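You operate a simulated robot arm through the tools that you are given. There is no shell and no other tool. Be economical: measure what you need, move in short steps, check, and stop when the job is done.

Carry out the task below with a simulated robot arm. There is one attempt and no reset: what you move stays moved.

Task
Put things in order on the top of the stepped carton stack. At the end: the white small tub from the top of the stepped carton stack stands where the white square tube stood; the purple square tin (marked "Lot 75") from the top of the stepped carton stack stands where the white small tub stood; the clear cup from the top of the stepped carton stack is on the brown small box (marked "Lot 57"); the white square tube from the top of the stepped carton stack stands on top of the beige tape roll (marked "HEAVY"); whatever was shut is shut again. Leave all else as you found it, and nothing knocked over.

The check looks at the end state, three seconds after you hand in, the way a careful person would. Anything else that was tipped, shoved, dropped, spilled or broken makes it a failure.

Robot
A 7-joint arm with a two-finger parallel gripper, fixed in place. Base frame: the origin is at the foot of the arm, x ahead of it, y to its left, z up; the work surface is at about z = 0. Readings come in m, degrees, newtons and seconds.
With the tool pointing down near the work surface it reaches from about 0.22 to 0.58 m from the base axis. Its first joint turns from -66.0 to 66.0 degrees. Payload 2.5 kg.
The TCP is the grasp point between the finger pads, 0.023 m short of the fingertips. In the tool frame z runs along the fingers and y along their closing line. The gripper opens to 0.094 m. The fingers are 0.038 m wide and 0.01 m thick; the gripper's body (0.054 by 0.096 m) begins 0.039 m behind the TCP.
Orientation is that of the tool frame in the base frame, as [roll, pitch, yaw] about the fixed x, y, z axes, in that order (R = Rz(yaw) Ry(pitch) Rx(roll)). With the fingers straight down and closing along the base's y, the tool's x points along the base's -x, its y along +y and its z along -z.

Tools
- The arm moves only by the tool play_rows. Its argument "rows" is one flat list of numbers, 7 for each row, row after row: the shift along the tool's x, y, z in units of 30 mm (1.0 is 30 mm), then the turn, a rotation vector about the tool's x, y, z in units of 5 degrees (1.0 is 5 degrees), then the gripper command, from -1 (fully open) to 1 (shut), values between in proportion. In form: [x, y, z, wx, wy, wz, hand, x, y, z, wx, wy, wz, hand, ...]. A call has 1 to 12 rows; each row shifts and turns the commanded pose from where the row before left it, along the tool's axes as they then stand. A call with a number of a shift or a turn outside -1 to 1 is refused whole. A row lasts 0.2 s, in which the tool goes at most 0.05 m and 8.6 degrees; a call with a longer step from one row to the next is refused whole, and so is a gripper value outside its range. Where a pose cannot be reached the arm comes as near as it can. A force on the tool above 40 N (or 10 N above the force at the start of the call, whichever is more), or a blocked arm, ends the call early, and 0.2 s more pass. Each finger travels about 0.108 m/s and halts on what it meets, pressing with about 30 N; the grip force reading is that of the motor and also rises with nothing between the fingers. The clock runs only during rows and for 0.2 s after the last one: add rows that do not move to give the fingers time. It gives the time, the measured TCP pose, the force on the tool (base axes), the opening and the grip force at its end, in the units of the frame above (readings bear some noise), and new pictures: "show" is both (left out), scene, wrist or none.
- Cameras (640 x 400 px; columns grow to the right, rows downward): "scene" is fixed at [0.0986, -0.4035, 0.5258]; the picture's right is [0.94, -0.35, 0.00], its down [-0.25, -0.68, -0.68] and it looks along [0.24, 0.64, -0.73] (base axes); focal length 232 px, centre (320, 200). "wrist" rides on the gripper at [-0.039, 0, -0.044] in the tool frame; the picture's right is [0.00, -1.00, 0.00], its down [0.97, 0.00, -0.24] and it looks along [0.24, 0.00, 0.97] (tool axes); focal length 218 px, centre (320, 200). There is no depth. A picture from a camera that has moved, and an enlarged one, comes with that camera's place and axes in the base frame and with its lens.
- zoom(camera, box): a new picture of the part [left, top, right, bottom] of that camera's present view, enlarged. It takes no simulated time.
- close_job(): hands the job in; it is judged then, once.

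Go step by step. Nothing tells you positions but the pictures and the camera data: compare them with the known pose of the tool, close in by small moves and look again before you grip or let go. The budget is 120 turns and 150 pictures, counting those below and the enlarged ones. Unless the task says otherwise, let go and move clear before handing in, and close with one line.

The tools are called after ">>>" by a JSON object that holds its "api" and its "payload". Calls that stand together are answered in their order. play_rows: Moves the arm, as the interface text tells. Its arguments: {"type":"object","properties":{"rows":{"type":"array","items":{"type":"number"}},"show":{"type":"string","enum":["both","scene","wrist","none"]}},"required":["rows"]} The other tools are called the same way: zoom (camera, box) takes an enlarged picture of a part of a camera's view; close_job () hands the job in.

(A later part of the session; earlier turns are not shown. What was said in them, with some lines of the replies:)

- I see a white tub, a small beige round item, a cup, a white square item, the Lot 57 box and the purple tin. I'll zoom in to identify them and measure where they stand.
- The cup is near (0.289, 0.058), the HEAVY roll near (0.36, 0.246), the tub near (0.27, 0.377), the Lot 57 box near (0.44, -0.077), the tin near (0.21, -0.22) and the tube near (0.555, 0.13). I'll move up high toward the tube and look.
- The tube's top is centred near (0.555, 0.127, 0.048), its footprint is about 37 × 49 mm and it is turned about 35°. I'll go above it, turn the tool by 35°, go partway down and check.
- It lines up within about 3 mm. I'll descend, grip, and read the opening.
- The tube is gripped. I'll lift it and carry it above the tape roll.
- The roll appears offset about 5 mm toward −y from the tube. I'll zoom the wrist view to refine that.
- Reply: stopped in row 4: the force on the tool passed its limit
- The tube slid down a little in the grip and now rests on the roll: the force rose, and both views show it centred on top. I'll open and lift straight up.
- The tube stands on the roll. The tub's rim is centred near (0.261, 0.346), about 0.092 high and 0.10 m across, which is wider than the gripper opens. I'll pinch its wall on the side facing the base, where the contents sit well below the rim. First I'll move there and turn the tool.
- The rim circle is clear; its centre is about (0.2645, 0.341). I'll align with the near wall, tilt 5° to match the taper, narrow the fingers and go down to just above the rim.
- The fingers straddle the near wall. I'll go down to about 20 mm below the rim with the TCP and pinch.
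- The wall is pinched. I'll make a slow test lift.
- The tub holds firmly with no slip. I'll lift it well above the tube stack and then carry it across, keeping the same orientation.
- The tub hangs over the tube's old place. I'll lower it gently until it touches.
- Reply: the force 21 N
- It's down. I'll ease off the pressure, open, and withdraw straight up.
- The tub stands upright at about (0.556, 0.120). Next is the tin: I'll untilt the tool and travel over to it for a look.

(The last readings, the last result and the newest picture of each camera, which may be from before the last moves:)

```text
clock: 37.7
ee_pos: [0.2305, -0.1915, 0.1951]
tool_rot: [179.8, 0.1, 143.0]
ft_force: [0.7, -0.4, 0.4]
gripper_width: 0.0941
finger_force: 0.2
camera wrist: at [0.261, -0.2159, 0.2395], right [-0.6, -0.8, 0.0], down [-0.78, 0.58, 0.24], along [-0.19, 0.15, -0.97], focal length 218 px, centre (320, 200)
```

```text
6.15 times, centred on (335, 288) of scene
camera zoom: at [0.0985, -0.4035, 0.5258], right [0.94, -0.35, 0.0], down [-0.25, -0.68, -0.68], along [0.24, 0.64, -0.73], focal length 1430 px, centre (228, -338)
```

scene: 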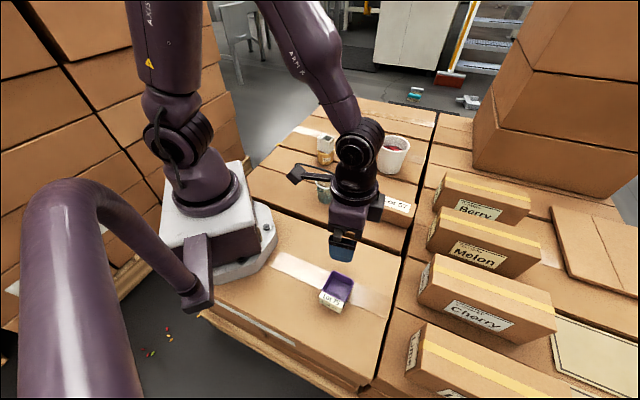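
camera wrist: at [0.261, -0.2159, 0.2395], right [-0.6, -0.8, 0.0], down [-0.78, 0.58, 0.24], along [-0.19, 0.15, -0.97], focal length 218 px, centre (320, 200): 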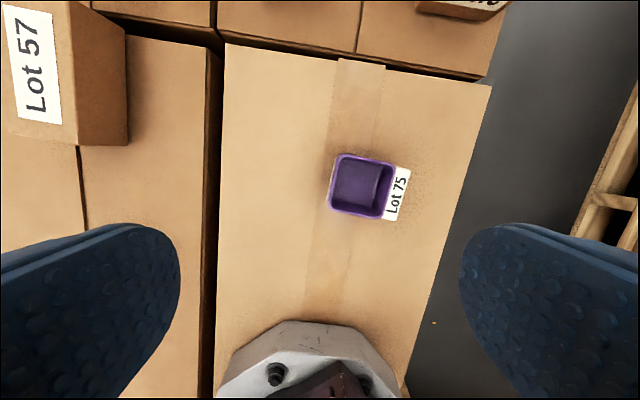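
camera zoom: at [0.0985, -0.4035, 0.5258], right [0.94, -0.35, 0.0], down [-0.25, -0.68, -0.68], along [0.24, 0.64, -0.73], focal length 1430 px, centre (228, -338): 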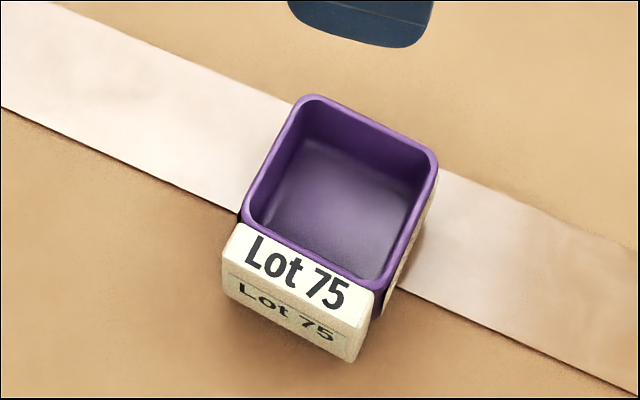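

The tin is about 54 mm square with its top at 0.035, centred near (0.208, -0.224), and its label block is on one side. I'll turn 79° to grip the two plain sides and then check.

>>> {"api": "play_rows", "payload": {"rows": [-0.025, -0.66, 0, 0, 0, 0, -1, -0.025, -0.66, 0, 0, 0, 0, -1, 0, 0, 0, 0, 0, -0.99, -1, 0, 0, 0, 0, 0, -0.99, -1, 0, 0, 0, 0, 0, -0.99, -1, 0, 0, 0, 0, 0, -0.99, -1, 0, 0, 0, 0, 0, -0.99, -1, 0, 0, 0, 0, 0, -0.99, -1, 0, 0, 0, 0, 0, -0.99, -1, 0, 0, 0, 0, 0, -0.99, -1, 0, 0, 0, 0, 0, -0.99, -1], "show": "none"}}

>>> {"api": "play_rows", "payload": {"rows": [0, 0, 0.4, 0, 0, -0.99, -1, 0, 0, 0.4, 0, 0, -0.99, -1, 0, 0, 0.4, 0, 0, -0.99, -1, 0, 0, 0.4, 0, 0, -0.99, -1, 0, 0, 0.4, 0, 0, -0.99, -1, 0, 0, 0.4, 0, 0, -0.99, -1, 0, 0, 0, 0, 0, -0.99, -1, 0, 0, 0, 0, 0, 0, -1]}}

```text
clock: 40.1
ee_pos: [0.2082, -0.2249, 0.194]
tool_rot: [179.9, 0.2, -172.3]
ft_force: [0.2, 0.2, 0.3]
gripper_width: 0.0941
finger_force: 0.1
```

```text
clock: 41.9
ee_pos: [0.2089, -0.2245, 0.1227]
tool_rot: [-179.9, 0.1, -137.7]
ft_force: [0.6, 1.6, -0.3]
gripper_width: 0.0941
finger_force: 0.0
camera wrist: at [0.2366, -0.1983, 0.167], right [0.67, -0.74, 0.0], down [-0.72, -0.65, 0.24], along [-0.17, -0.16, -0.97], focal length 218 px, centre (320, 200)
```

scene: 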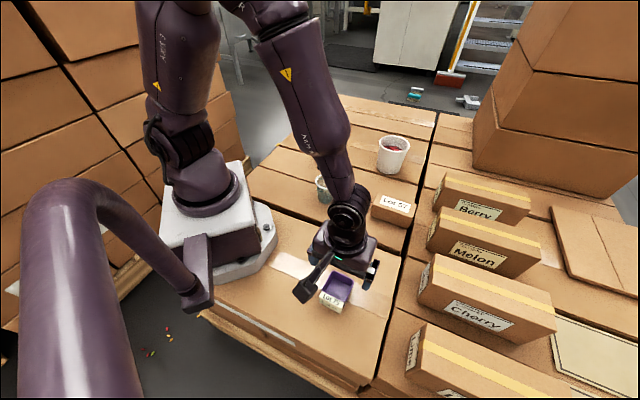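
wrist: 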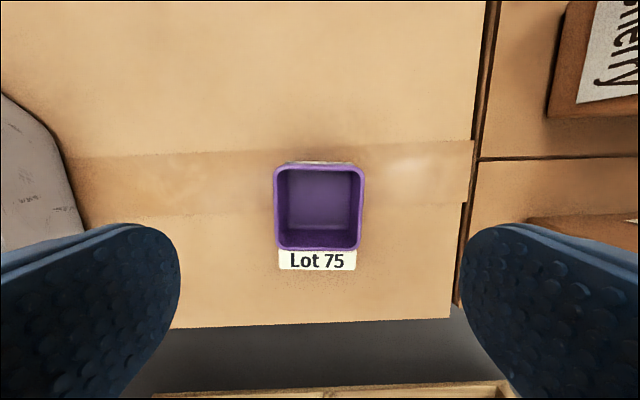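

It's aligned and centred. I'll descend and grip.

>>> {"api": "play_rows", "payload": {"rows": [0, 0, 0.8, 0, 0, 0, -1, 0, 0, 0.8, 0, 0, 0, -1, 0, 0, 0.8, 0, 0, 0, -1, 0, 0, 0.5, 0, 0, 0, -1, 0, 0, 0.25, 0, 0, 0, -1, 0, 0, 0, 0, 0, 0, -0.5, 0, 0, 0, 0, 0, 0, 0, 0, 0, 0, 0, 0, 0, 1, 0, 0, 0, 0, 0, 0, 1, 0, 0, 0, 0, 0, 0, 1]}}

>>> {"api": "zoom", "payload": {"camera": "scene", "box": [280, 230, 400, 330]}}

```text
clock: 44.1
ee_pos: [0.2106, -0.2241, 0.0283]
tool_rot: [-179.9, 0.2, -137.8]
ft_force: [0.5, 0.4, 0.8]
gripper_width: 0.0554
finger_force: 30.0
camera wrist: at [0.2378, -0.1987, 0.0721], right [0.67, -0.74, 0.0], down [-0.72, -0.65, 0.24], along [-0.17, -0.16, -0.97], focal length 218 px, centre (320, 200)
```

scene: 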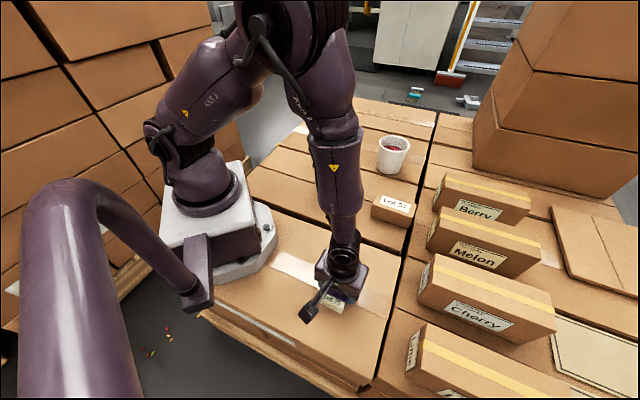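
wrist: 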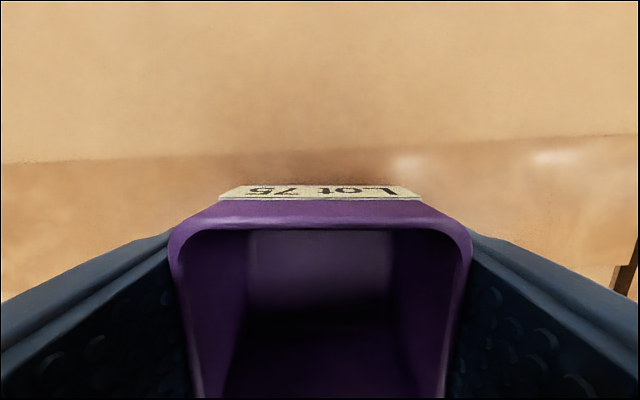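

```text
4.00 times, centred on (340, 280) of scene
camera zoom: at [0.0986, -0.4035, 0.5258], right [0.94, -0.35, 0.0], down [-0.25, -0.68, -0.68], along [0.24, 0.64, -0.73], focal length 930 px, centre (240, -120)
```

zoom: 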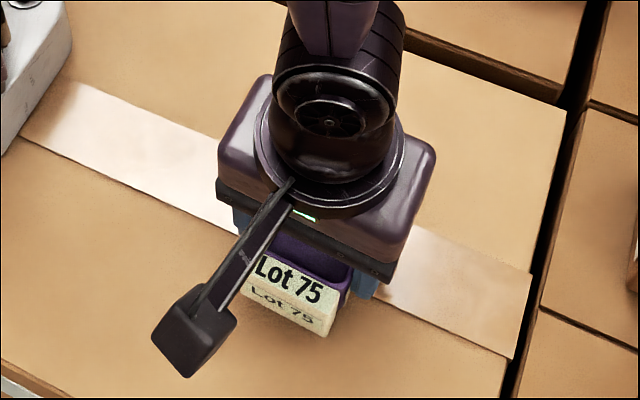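

>>> {"api": "play_rows", "payload": {"rows": [0, 0, -0.1, 0, 0, 0, 1, 0, 0, -0.25, 0, 0, 0, 1, 0, 0, -0.4, 0, 0, 0, 1, 0, 0, -0.6, 0, 0, 0, 1, 0, 0, -0.7, 0, 0, 0, 1, 0, 0, -0.7, 0, 0, 0, 1, 0, 0, -0.7, 0, 0, 0, 1, 0, 0, -0.7, 0, 0, 0, 1, 0, 0, -0.4, 0, 0, 0, 1, 0, 0, 0, 0, 0, 0, 1]}}

```text
clock: 46.3
ee_pos: [0.2092, -0.2227, 0.1653]
tool_rot: [-179.9, 0.3, -137.6]
ft_force: [-0.1, -0.5, -0.2]
gripper_width: 0.0552
finger_force: 30.0
camera wrist: at [0.237, -0.1972, 0.2092], right [0.67, -0.74, 0.0], down [-0.72, -0.65, 0.24], along [-0.17, -0.16, -0.97], focal length 218 px, centre (320, 200)
```

scene: 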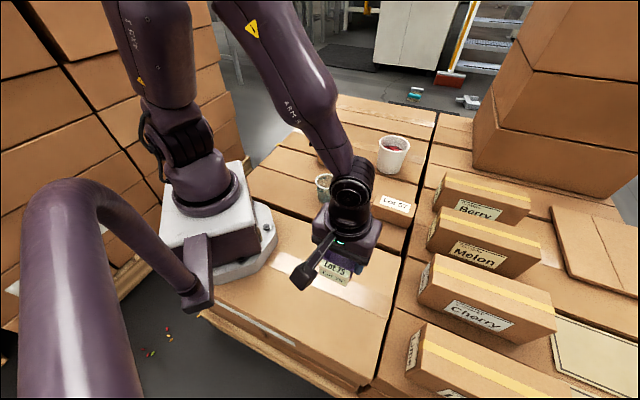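
wrist: 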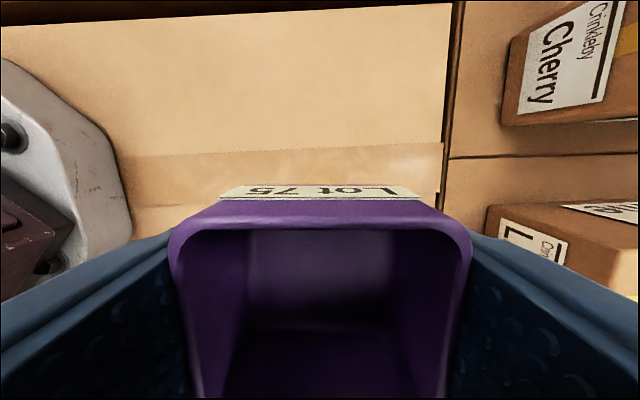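

The grip is solid with no slip. I'll carry the tin around to the tub's old place, staying above everything.

>>> {"api": "play_rows", "payload": {"rows": [-0.5, 0.24, -0.3, 0, 0, 0, 1, -0.836, 0.4, -0.3, 0, 0, 0, 1, -0.836, 0.4, -0.3, 0, 0, 0, 1, -0.836, 0.4, -0.3, 0, 0, 0, 1, -0.836, 0.4, -0.13, 0, 0, 0, 1, -0.836, 0.4, 0, 0, 0, 0, 1, -0.836, 0.4, 0, 0, 0, 0, 1, -0.836, 0.4, 0, 0, 0, 0, 1, -0.836, 0.4, 0, 0, 0, 0, 1, -0.836, 0.4, 0, 0, 0, 0, 1, -0.836, 0.4, 0, 0, 0, 0, 1, 0, 0, 0, 0, 0, 0, 1], "show": "scene"}}

>>> {"api": "play_rows", "payload": {"rows": [-0.515, 0.839, 0, 0, 0, 0, 1, -0.515, 0.839, 0, 0, 0, 0, 1, -0.515, 0.839, 0, 0, 0, 0, 1, -0.515, 0.839, 0, 0, 0, 0, 1, -0.515, 0.839, 0, 0, 0, 0, 1, -0.515, 0.839, 0, 0, 0, 0, 1, -0.515, 0.839, 0, 0, 0, 0, 1, -0.515, 0.839, 0, 0, 0, 0, 1, -0.515, 0.839, 0, 0, 0, 0, 1, -0.4, 0.7, 0, 0, 0, 0, 1, 0, 0, 0, 0, 0, 0, 1]}}

```text
clock: 48.9
ee_pos: [0.3221, 0.0517, 0.2051]
tool_rot: [-179.9, 0.1, -137.8]
ft_force: [-0.4, 0.0, -0.6]
gripper_width: 0.0551
finger_force: 30.6
```

scene: 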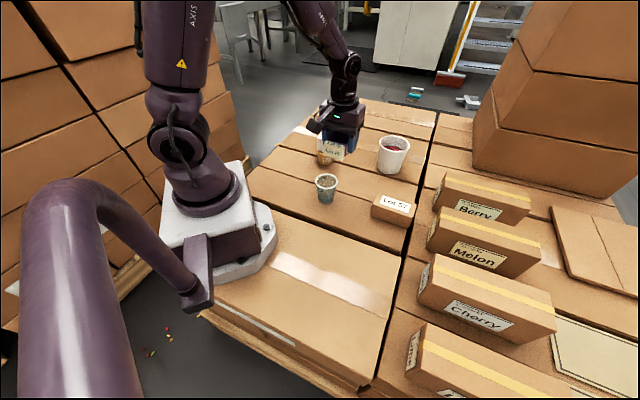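

```text
clock: 51.3
ee_pos: [0.267, 0.3352, 0.2064]
tool_rot: [-179.9, 0.3, -137.7]
ft_force: [-0.6, 0.8, -1.0]
gripper_width: 0.0551
finger_force: 30.0
camera wrist: at [0.2948, 0.3603, 0.2508], right [0.67, -0.74, 0.0], down [-0.72, -0.65, 0.24], along [-0.17, -0.16, -0.97], focal length 218 px, centre (320, 200)
```

scene: 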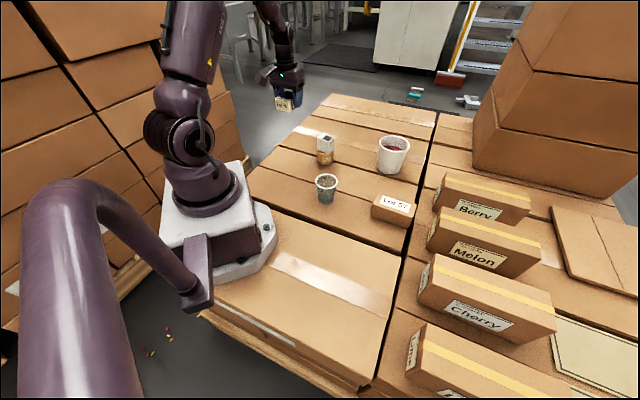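
wrist: 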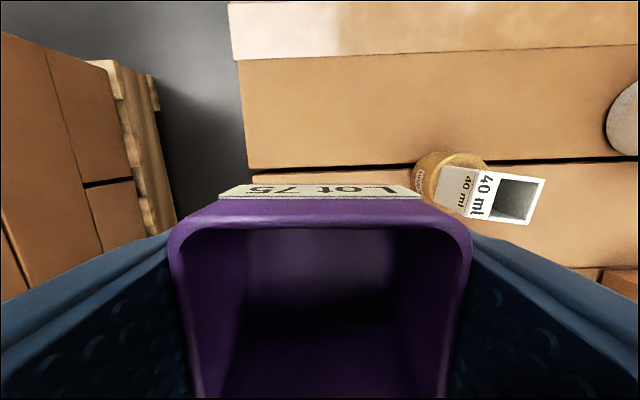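

I'm over the spot; after a small correction I'll lower to just above the expected contact.

>>> {"api": "play_rows", "payload": {"rows": [-0.1, 0.17, 0.4, 0, 0, 0, 1, 0, 0, 0.8, 0, 0, 0, 1, 0, 0, 0.8, 0, 0, 0, 1, 0, 0, 0.8, 0, 0, 0, 1, 0, 0, 0.8, 0, 0, 0, 1, 0, 0, 0.6, 0, 0, 0, 1, 0, 0, 0.4, 0, 0, 0, 1, 0, 0, 0.3, 0, 0, 0, 1, 0, 0, 0, 0, 0, 0, 1], "show": "none"}}

>>> {"api": "zoom", "payload": {"camera": "scene", "box": [250, 90, 350, 180]}}

```text
clock: 53.3
ee_pos: [0.2647, 0.341, 0.0589]
tool_rot: [-179.9, 0.2, -137.7]
ft_force: [-0.1, 0.2, -0.9]
gripper_width: 0.0553
finger_force: 30.1
```

```text
4.44 times, centred on (300, 135) of scene
camera zoom: at [0.0986, -0.4035, 0.5258], right [0.94, -0.35, 0.0], down [-0.25, -0.68, -0.68], along [0.24, 0.64, -0.73], focal length 1033 px, centre (409, 489)
```

zoom: 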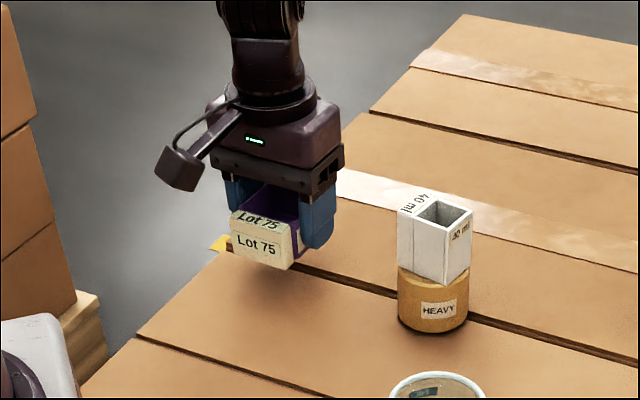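

>>> {"api": "play_rows", "payload": {"rows": [0.05, 0.07, 0.2, 0, 0, 0, 1, 0, 0, 0.2, 0, 0, 0, 1, 0, 0, 0.15, 0, 0, 0, 1, 0, 0, 0.15, 0, 0, 0, 1, 0, 0, 0.1, 0, 0, 0, 1, 0, 0, 0.1, 0, 0, 0, 1, 0, 0, 0.06, 0, 0, 0, 1, 0, 0, 0, 0, 0, 0, 1], "show": "none"}}

>>> {"api": "zoom", "payload": {"camera": "scene", "box": [250, 90, 350, 180]}}

```text
clock: 55.1
ee_pos: [0.2637, 0.3423, 0.029]
tool_rot: [-179.9, 0.1, -137.8]
ft_force: [0.1, 0.1, -0.3]
gripper_width: 0.0554
finger_force: 30.3
```

```text
4.44 times, centred on (300, 135) of scene
camera zoom: at [0.0986, -0.4035, 0.5258], right [0.94, -0.35, 0.0], down [-0.25, -0.68, -0.68], along [0.24, 0.64, -0.73], focal length 1033 px, centre (409, 489)
```

zoom: 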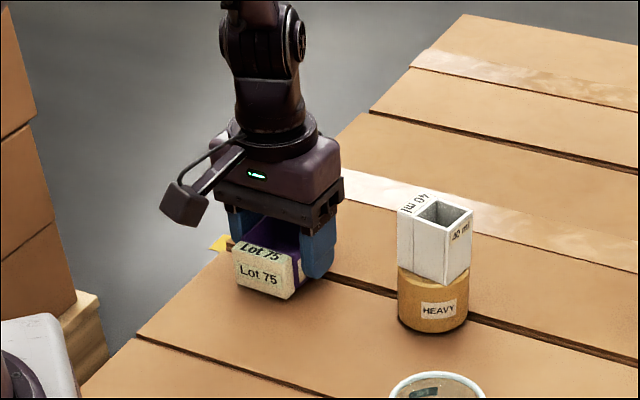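

>>> {"api": "play_rows", "payload": {"rows": [0, 0, 0.05, 0, 0, 0, 1, 0, 0, 0.05, 0, 0, 0, 1, 0, 0, 0, 0, 0, 0, 1], "show": "none"}}

```text
clock: 55.9
ee_pos: [0.263, 0.3421, 0.0255]
tool_rot: [-180.0, 0.2, -137.6]
ft_force: [-5.5, -5.0, 18.9]
gripper_width: 0.0554
finger_force: 30.1
```

Contact is made. I'll ease off, open and rise straight up.

>>> {"api": "play_rows", "payload": {"rows": [0, 0, -0.04, 0, 0, 0, 1, 0, 0, 0, 0, 0, 0, -0.3, 0, 0, 0, 0, 0, 0, -0.6, 0, 0, 0, 0, 0, 0, -0.8, 0, 0, -0.4, 0, 0, 0, -0.8, 0, 0, -0.8, 0, 0, 0, -0.8, 0, 0, -1, 0, 0, 0, -0.8, 0, 0, -1, 0, 0, 0, -1, 0, 0, -1, 0, 0, 0, -1, 0, 0, -1, 0, 0, 0, -1, 0, 0, 0, 0, 0, 0, -1]}}

>>> {"api": "zoom", "payload": {"camera": "scene", "box": [250, 90, 350, 180]}}

```text
clock: 58.3
ee_pos: [0.2619, 0.3399, 0.1857]
tool_rot: [-179.9, 0.2, -137.8]
ft_force: [-0.5, 0.9, 1.0]
gripper_width: 0.0938
finger_force: 0.2
camera wrist: at [0.2898, 0.3661, 0.2294], right [0.67, -0.74, 0.0], down [-0.72, -0.65, 0.24], along [-0.17, -0.16, -0.97], focal length 218 px, centre (320, 200)
```

scene: 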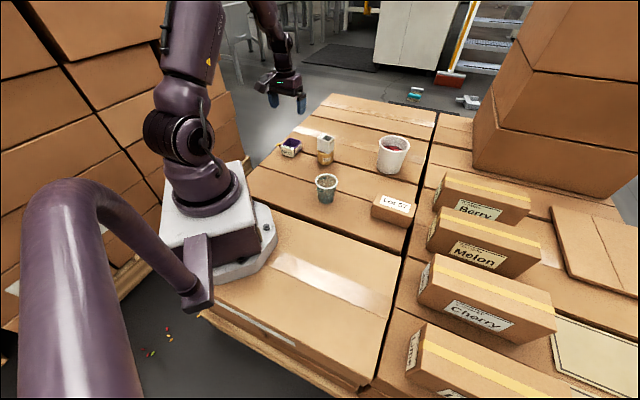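
wrist: 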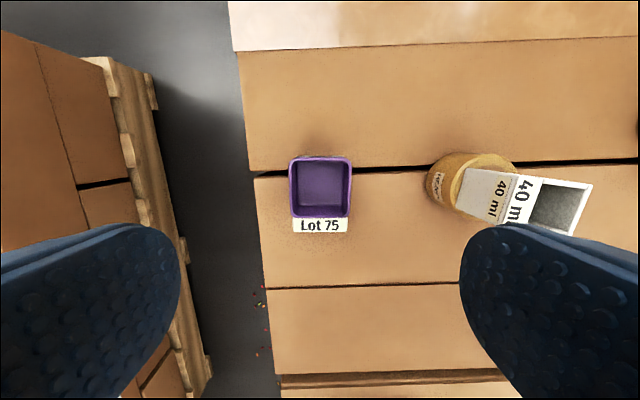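

```text
4.44 times, centred on (300, 135) of scene
camera zoom: at [0.0985, -0.4035, 0.5258], right [0.94, -0.35, 0.0], down [-0.25, -0.68, -0.68], along [0.24, 0.64, -0.73], focal length 1033 px, centre (409, 489)
```

zoom: 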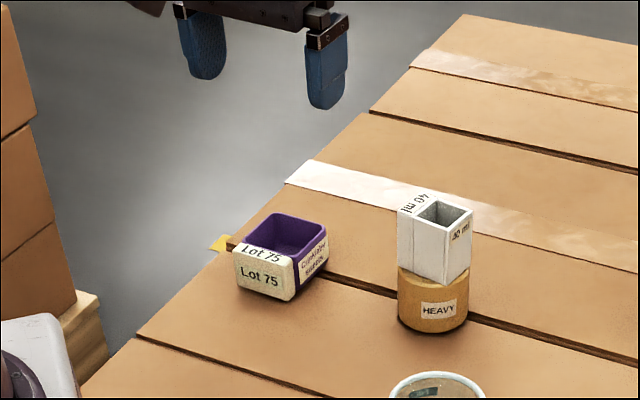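

The tin stands on the tub's old place. Now the cup: I'll go above it and look.

>>> {"api": "play_rows", "payload": {"rows": [0.566, -0.756, 0, 0, 0, 0, -1, 0.566, -0.756, 0, 0, 0, 0, -1, 0.566, -0.756, 0, 0, 0, 0, -1, 0.566, -0.756, 0, 0, 0, 0, -1, 0.566, -0.756, 0, 0, 0, 0, -1, 0.566, -0.756, 0, 0, 0, 0, -1, 0.566, -0.756, 0, 0, 0, 0, -1, 0.566, -0.756, 0, 0, 0, 0, -1, 0.566, -0.756, 0, 0, 0, 0, -1, 0.566, -0.756, 0.3, 0, 0, 0, -1, 0, 0, 0.3, 0, 0, 0, -1, 0, 0, 0, 0, 0, 0, -1]}}

>>> {"api": "zoom", "payload": {"camera": "wrist", "box": [240, 130, 400, 250]}}

>>> {"api": "zoom", "payload": {"camera": "scene", "box": [290, 150, 420, 230]}}

```text
clock: 60.9
ee_pos: [0.2886, 0.0596, 0.165]
tool_rot: [-179.9, 0.2, -137.7]
ft_force: [0.0, -0.2, 1.0]
gripper_width: 0.0939
finger_force: 0.0
camera wrist: at [0.3171, 0.0842, 0.2093], right [0.67, -0.74, 0.0], down [-0.72, -0.65, 0.24], along [-0.17, -0.16, -0.97], focal length 218 px, centre (320, 200)
```

scene: 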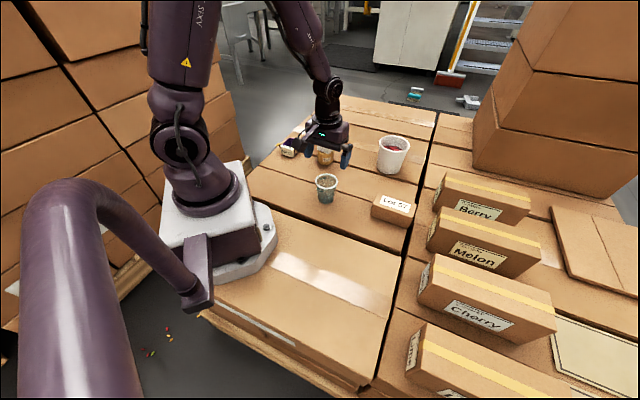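
wrist: 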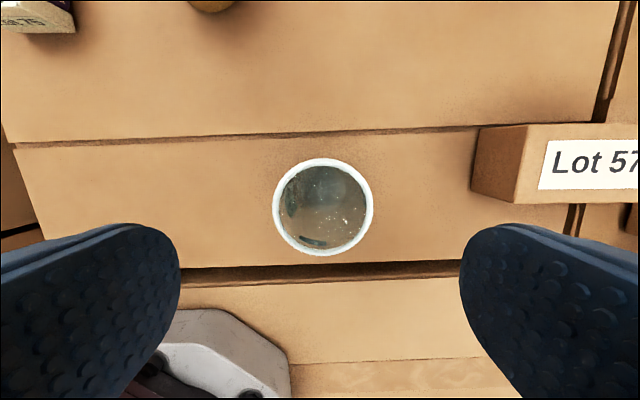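

```text
3.33 times, centred on (320, 190) of wrist
camera zoom: at [0.3171, 0.0842, 0.2093], right [0.67, -0.74, 0.0], down [-0.72, -0.65, 0.24], along [-0.17, -0.16, -0.97], focal length 728 px, centre (320, 233)
```

zoom: 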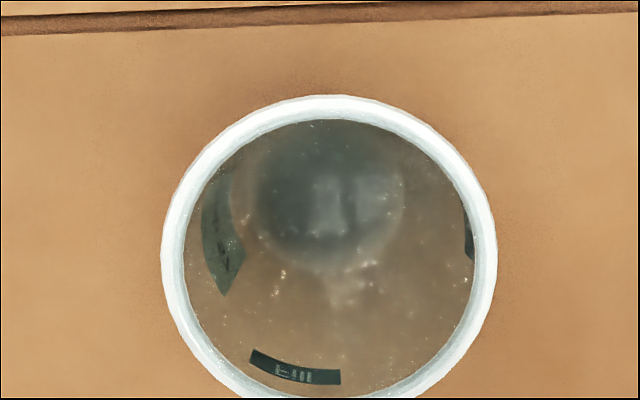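

```text
4.92 times, centred on (355, 190) of scene
camera zoom: at [0.0986, -0.4035, 0.5258], right [0.94, -0.35, 0.0], down [-0.25, -0.68, -0.68], along [0.24, 0.64, -0.73], focal length 1144 px, centre (148, 249)
```

zoom: 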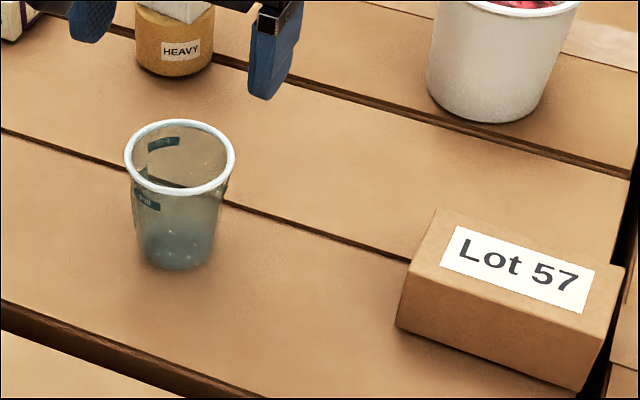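

The cup's rim is centred near (0.290, 0.056). I'll go down, close gently and check.

>>> {"api": "play_rows", "payload": {"rows": [0.03, -0.12, 0.6, 0, 0, 0, -1, 0, 0, 0.7, 0, 0, 0, -1, 0, 0, 0.7, 0, 0, 0, -1, 0, 0, 0.7, 0, 0, 0, -1, 0, 0, 0.6, 0, 0, 0, -1, 0, 0, 0.5, 0, 0, 0, -1, 0, 0, 0, 0, 0, 0, -0.7, 0, 0, 0, 0, 0, 0, -0.5, 0, 0, 0, 0, 0, 0, -0.35, 0, 0, 0, 0, 0, 0, -0.2, 0, 0, 0, 0, 0, 0, -0.2]}}

>>> {"api": "zoom", "payload": {"camera": "scene", "box": [290, 150, 380, 220]}}

```text
clock: 63.3
ee_pos: [0.2903, 0.0551, 0.0529]
tool_rot: [-179.8, 0.2, -137.8]
ft_force: [-1.3, 0.4, -0.6]
gripper_width: 0.0579
finger_force: 10.9
camera wrist: at [0.3189, 0.0821, 0.0978], right [0.67, -0.74, 0.0], down [-0.72, -0.65, 0.24], along [-0.17, -0.16, -0.97], focal length 218 px, centre (320, 200)
```

scene: 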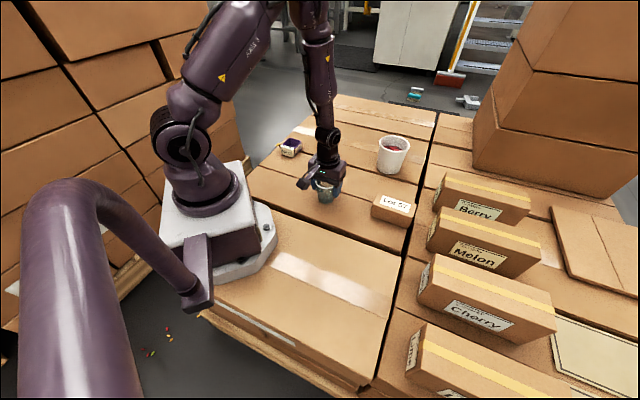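
wrist: 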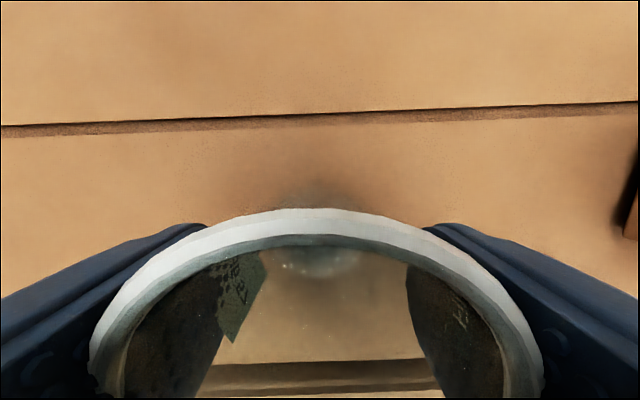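

```text
5.71 times, centred on (335, 185) of scene
camera zoom: at [0.0986, -0.4035, 0.5258], right [0.94, -0.35, 0.0], down [-0.25, -0.68, -0.68], along [0.24, 0.64, -0.73], focal length 1328 px, centre (234, 286)
```

zoom: 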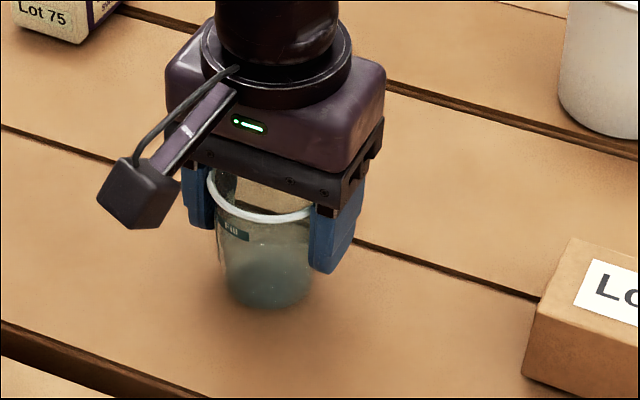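

The fingers hold the cup below its rim at about 11 N. I'll firm up slightly and lift slowly.

>>> {"api": "play_rows", "payload": {"rows": [0, 0, 0, 0, 0, 0, -0.15, 0, 0, -0.05, 0, 0, 0, -0.15, 0, 0, -0.1, 0, 0, 0, -0.15, 0, 0, -0.2, 0, 0, 0, -0.15, 0, 0, -0.3, 0, 0, 0, -0.15, 0, 0, -0.2, 0, 0, 0, -0.15, 0, 0, -0.1, 0, 0, 0, -0.15, 0, 0, 0, 0, 0, 0, -0.15]}}

>>> {"api": "zoom", "payload": {"camera": "scene", "box": [290, 140, 410, 230]}}

```text
clock: 65.1
ee_pos: [0.2905, 0.055, 0.0799]
tool_rot: [-179.9, 0.2, -137.7]
ft_force: [-0.1, 0.2, 0.7]
gripper_width: 0.0569
finger_force: 29.8
camera wrist: at [0.3191, 0.081, 0.1245], right [0.67, -0.74, 0.0], down [-0.72, -0.65, 0.24], along [-0.17, -0.16, -0.97], focal length 218 px, centre (320, 200)
```

scene: 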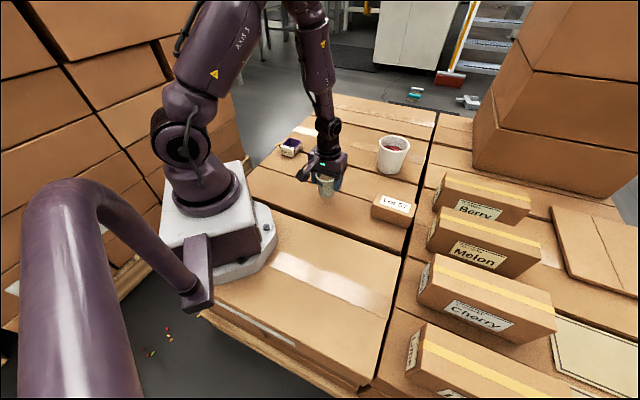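
wrist: 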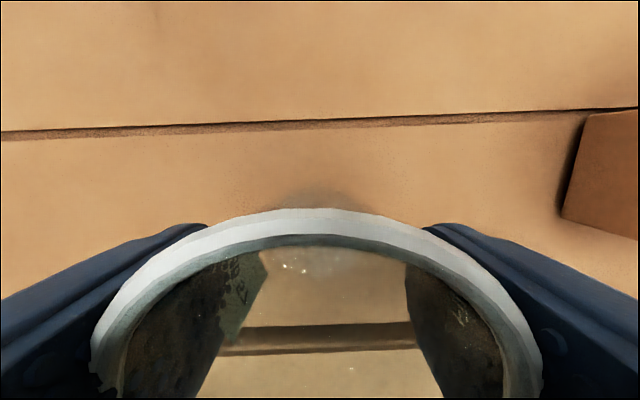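

```text
4.44 times, centred on (350, 185) of scene
camera zoom: at [0.0986, -0.4035, 0.5258], right [0.94, -0.35, 0.0], down [-0.25, -0.68, -0.68], along [0.24, 0.64, -0.73], focal length 1033 px, centre (187, 267)
```

zoom: 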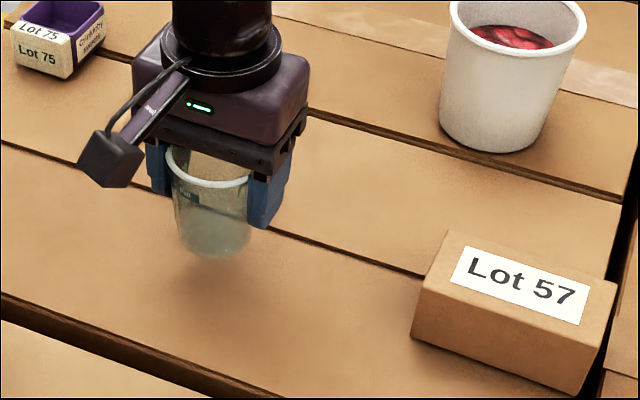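

The cup is held upright. I'll raise it and carry it smoothly over the Lot 57 box.

>>> {"api": "play_rows", "payload": {"rows": [0, 0, -0.3, 0, 0, 0, -0.15, 0, 0, -0.6, 0, 0, 0, -0.15, 0, 0, -0.8, 0, 0, 0, -0.15, -0.03, -0.25, -0.7, 0, 0, 0, -0.15, -0.08, -0.7, -0.4, 0, 0, 0, -0.15, -0.11, -0.9, 0, 0, 0, 0, -0.15, -0.11, -0.95, 0, 0, 0, 0, -0.15, -0.11, -0.95, 0, 0, 0, 0, -0.15, -0.11, -0.95, 0, 0, 0, 0, -0.15, -0.1, -0.9, 0, 0, 0, 0, -0.15, -0.07, -0.6, 0, 0, 0, 0, -0.15, -0.03, -0.36, 0, 0, 0, 0, -0.15]}}

>>> {"api": "zoom", "payload": {"camera": "scene", "box": [345, 140, 445, 230]}}

>>> {"api": "zoom", "payload": {"camera": "wrist", "box": [160, 80, 480, 300]}}

```text
clock: 67.7
ee_pos: [0.4387, -0.0753, 0.1644]
tool_rot: [-179.9, 0.2, -137.7]
ft_force: [-0.3, 0.4, -0.8]
gripper_width: 0.0572
finger_force: 30.4
camera wrist: at [0.4674, -0.0499, 0.2099], right [0.67, -0.74, 0.0], down [-0.72, -0.65, 0.24], along [-0.17, -0.16, -0.97], focal length 218 px, centre (320, 200)
```

scene: 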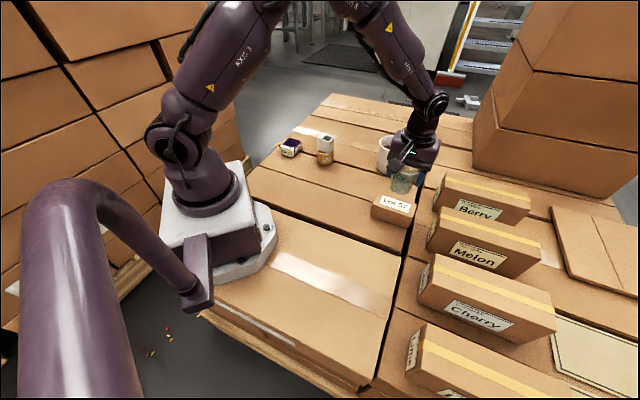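
wrist: 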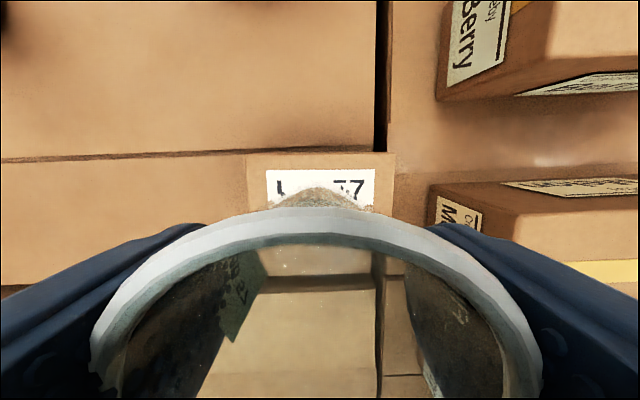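

```text
4.44 times, centred on (395, 185) of scene
camera zoom: at [0.0986, -0.4035, 0.5258], right [0.94, -0.35, 0.0], down [-0.25, -0.68, -0.68], along [0.24, 0.64, -0.73], focal length 1033 px, centre (-13, 267)
```

zoom: 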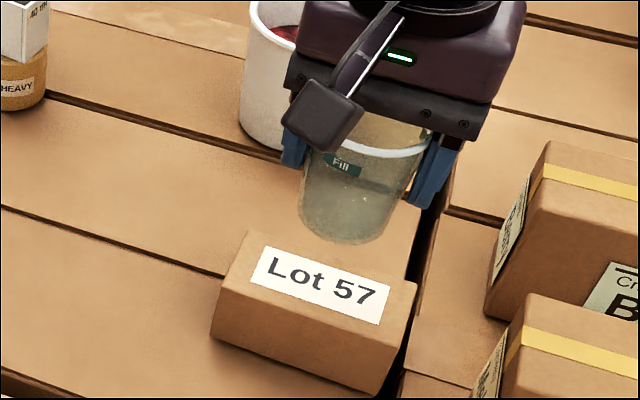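

```text
1.82 times, centred on (320, 190) of wrist
camera zoom: at [0.4674, -0.0499, 0.2099], right [0.67, -0.74, 0.0], down [-0.72, -0.65, 0.24], along [-0.17, -0.16, -0.97], focal length 397 px, centre (320, 218)
```

zoom: 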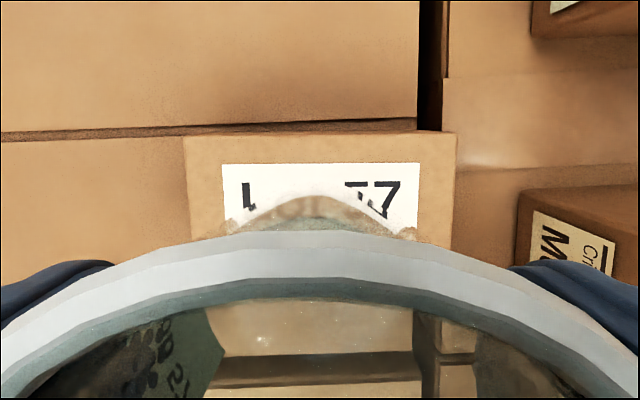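

The box is aligned with the gripper and its centre is about 5 mm farther out. I'll correct for that and lower to just above the box.

>>> {"api": "play_rows", "payload": {"rows": [-0.15, 0, 0.2, 0, 0, 0, -0.15, 0, 0, 0.35, 0, 0, 0, -0.15, 0, 0, 0.35, 0, 0, 0, -0.15, 0, 0, 0.3, 0, 0, 0, -0.15, 0, 0, 0.2, 0, 0, 0, -0.15, 0, 0, 0.1, 0, 0, 0, -0.15, 0, 0, 0, 0, 0, 0, -0.15], "show": "none"}}

>>> {"api": "zoom", "payload": {"camera": "scene", "box": [345, 140, 445, 230]}}

>>> {"api": "zoom", "payload": {"camera": "wrist", "box": [160, 80, 480, 300]}}

```text
clock: 69.3
ee_pos: [0.4437, -0.0725, 0.1197]
tool_rot: [-180.0, 0.2, -137.7]
ft_force: [0.0, -1.0, -0.2]
gripper_width: 0.0572
finger_force: 30.1
```

```text
4.44 times, centred on (395, 185) of scene
camera zoom: at [0.0986, -0.4035, 0.5258], right [0.94, -0.35, 0.0], down [-0.25, -0.68, -0.68], along [0.24, 0.64, -0.73], focal length 1033 px, centre (-13, 267)
```

zoom: 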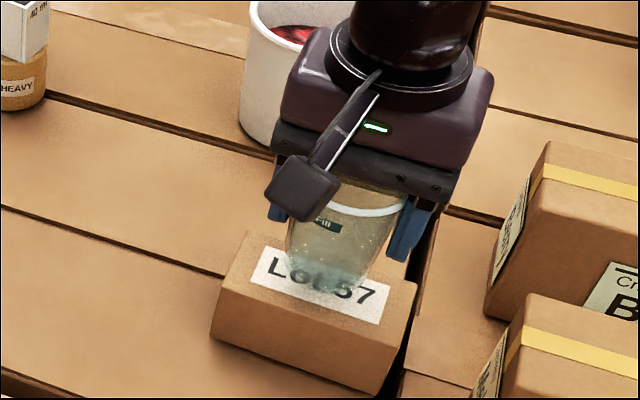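

```text
1.82 times, centred on (320, 190) of wrist
camera zoom: at [0.4717, -0.0464, 0.1637], right [0.67, -0.74, 0.0], down [-0.72, -0.65, 0.24], along [-0.17, -0.16, -0.97], focal length 397 px, centre (320, 218)
```

zoom: 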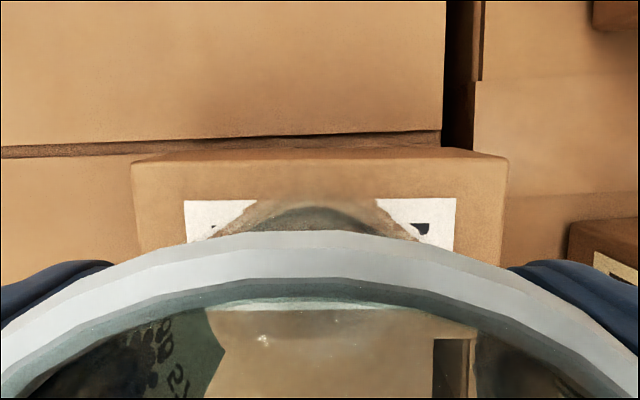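

>>> {"api": "play_rows", "payload": {"rows": [-0.08, 0, 0.12, 0, 0, 0, -0.15, 0, 0, 0.1, 0, 0, 0, -0.15, 0, 0, 0.08, 0, 0, 0, -0.15, 0, 0, 0.05, 0, 0, 0, -0.15, 0, 0, 0, 0, 0, 0, -0.15], "show": "none"}}

```text
clock: 70.5
ee_pos: [0.4457, -0.0704, 0.1099]
tool_rot: [-179.9, 0.2, -137.8]
ft_force: [-0.2, 0.0, -0.2]
gripper_width: 0.0572
finger_force: 30.0
```

>>> {"api": "play_rows", "payload": {"rows": [0, 0, 0.05, 0, 0, 0, -0.15, 0, 0, 0.05, 0, 0, 0, -0.15, 0, 0, 0, 0, 0, 0, -0.15], "show": "none"}}

>>> {"api": "zoom", "payload": {"camera": "scene", "box": [355, 160, 435, 230]}}

```text
clock: 71.3
ee_pos: [0.4461, -0.0712, 0.1064]
tool_rot: [-180.0, 0.2, -137.7]
ft_force: [-0.1, -0.9, -0.4]
gripper_width: 0.0569
finger_force: 30.0
```

```text
5.71 times, centred on (395, 195) of scene
camera zoom: at [0.0986, -0.4035, 0.5258], right [0.94, -0.35, 0.0], down [-0.25, -0.68, -0.68], along [0.24, 0.64, -0.73], focal length 1328 px, centre (-109, 229)
```

zoom: 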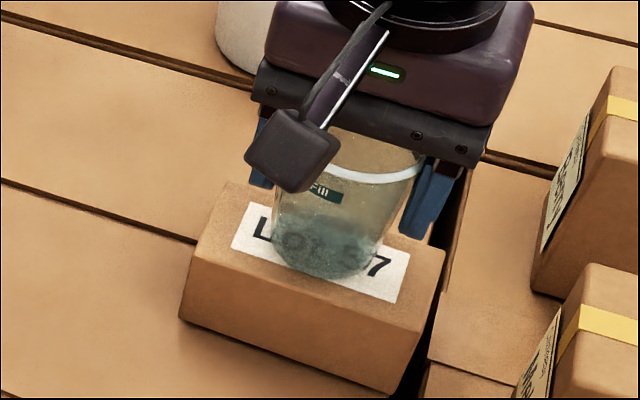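

>>> {"api": "play_rows", "payload": {"rows": [0, 0, 0.05, 0, 0, 0, -0.15, 0, 0, 0.05, 0, 0, 0, -0.15, 0, 0, 0.04, 0, 0, 0, -0.15, 0, 0, 0, 0, 0, 0, -0.15], "show": "none"}}

```text
clock: 72.3
ee_pos: [0.4443, -0.0704, 0.1028]
tool_rot: [-179.8, 0.3, -137.7]
ft_force: [-3.4, -0.3, 12.6]
gripper_width: 0.0569
finger_force: 30.4
```

The cup has touched down on the box. I'll ease off, open slowly and rise.

>>> {"api": "play_rows", "payload": {"rows": [0, 0, -0.03, 0, 0, 0, -0.18, 0, 0, 0, 0, 0, 0, -0.25, 0, 0, 0, 0, 0, 0, -0.5, 0, 0, 0, 0, 0, 0, -0.8, 0, 0, 0, 0, 0, 0, -1, 0, 0, -0.3, 0, 0, 0, -1, 0, 0, -0.6, 0, 0, 0, -1, 0, 0, -1, 0, 0, 0, -1, 0, 0, -1, 0, 0, 0, -1, 0, 0, -1, 0, 0, 0, -1, 0, 0, 0, 0, 0, 0, -1]}}

>>> {"api": "zoom", "payload": {"camera": "scene", "box": [355, 150, 435, 230]}}

```text
clock: 74.7
ee_pos: [0.4457, -0.0716, 0.2214]
tool_rot: [-179.9, 0.3, -137.7]
ft_force: [1.1, -0.1, -0.5]
gripper_width: 0.0941
finger_force: 0.1
camera wrist: at [0.4736, -0.0461, 0.2651], right [0.67, -0.74, 0.0], down [-0.72, -0.65, 0.24], along [-0.17, -0.16, -0.97], focal length 218 px, centre (320, 200)
```

scene: 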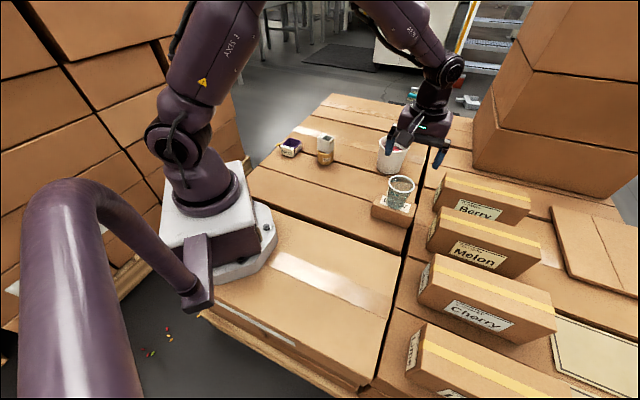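
wrist: 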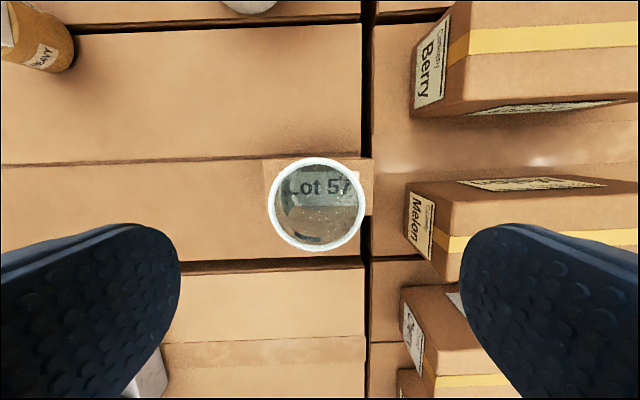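

```text
5.00 times, centred on (395, 190) of scene
camera zoom: at [0.0985, -0.4035, 0.5258], right [0.94, -0.35, 0.0], down [-0.25, -0.68, -0.68], along [0.24, 0.64, -0.73], focal length 1162 px, centre (-55, 250)
```

zoom: 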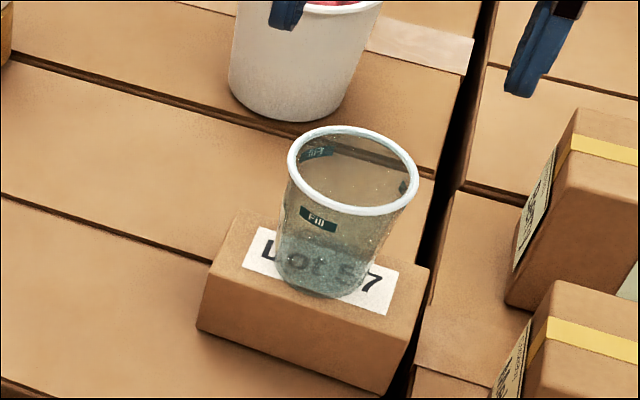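

The cup stands on the box. I'll take one last look at the other items before handing in.

>>> {"api": "zoom", "payload": {"camera": "scene", "box": [260, 110, 430, 220]}}

```text
3.64 times, centred on (345, 165) of scene
camera zoom: at [0.0985, -0.4035, 0.5258], right [0.94, -0.35, 0.0], down [-0.25, -0.68, -0.68], along [0.24, 0.64, -0.73], focal length 845 px, centre (229, 327)
```

zoom: 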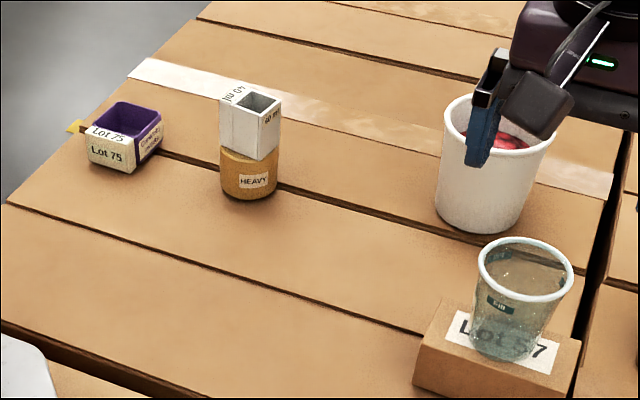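

Everything stands upright in its asked-for place and the gripper is clear, so I'm handing in.

>>> {"api": "close_job", "payload": {}}

```text
The job is handed in.
```

All four moves are done and handed in: the tub is where the tube stood, the tin is where the tub stood, the tube is on the HEAVY roll, and the cup is on the Lot 57 box. Everything was upright in the last view, and I found nothing that had been shut.
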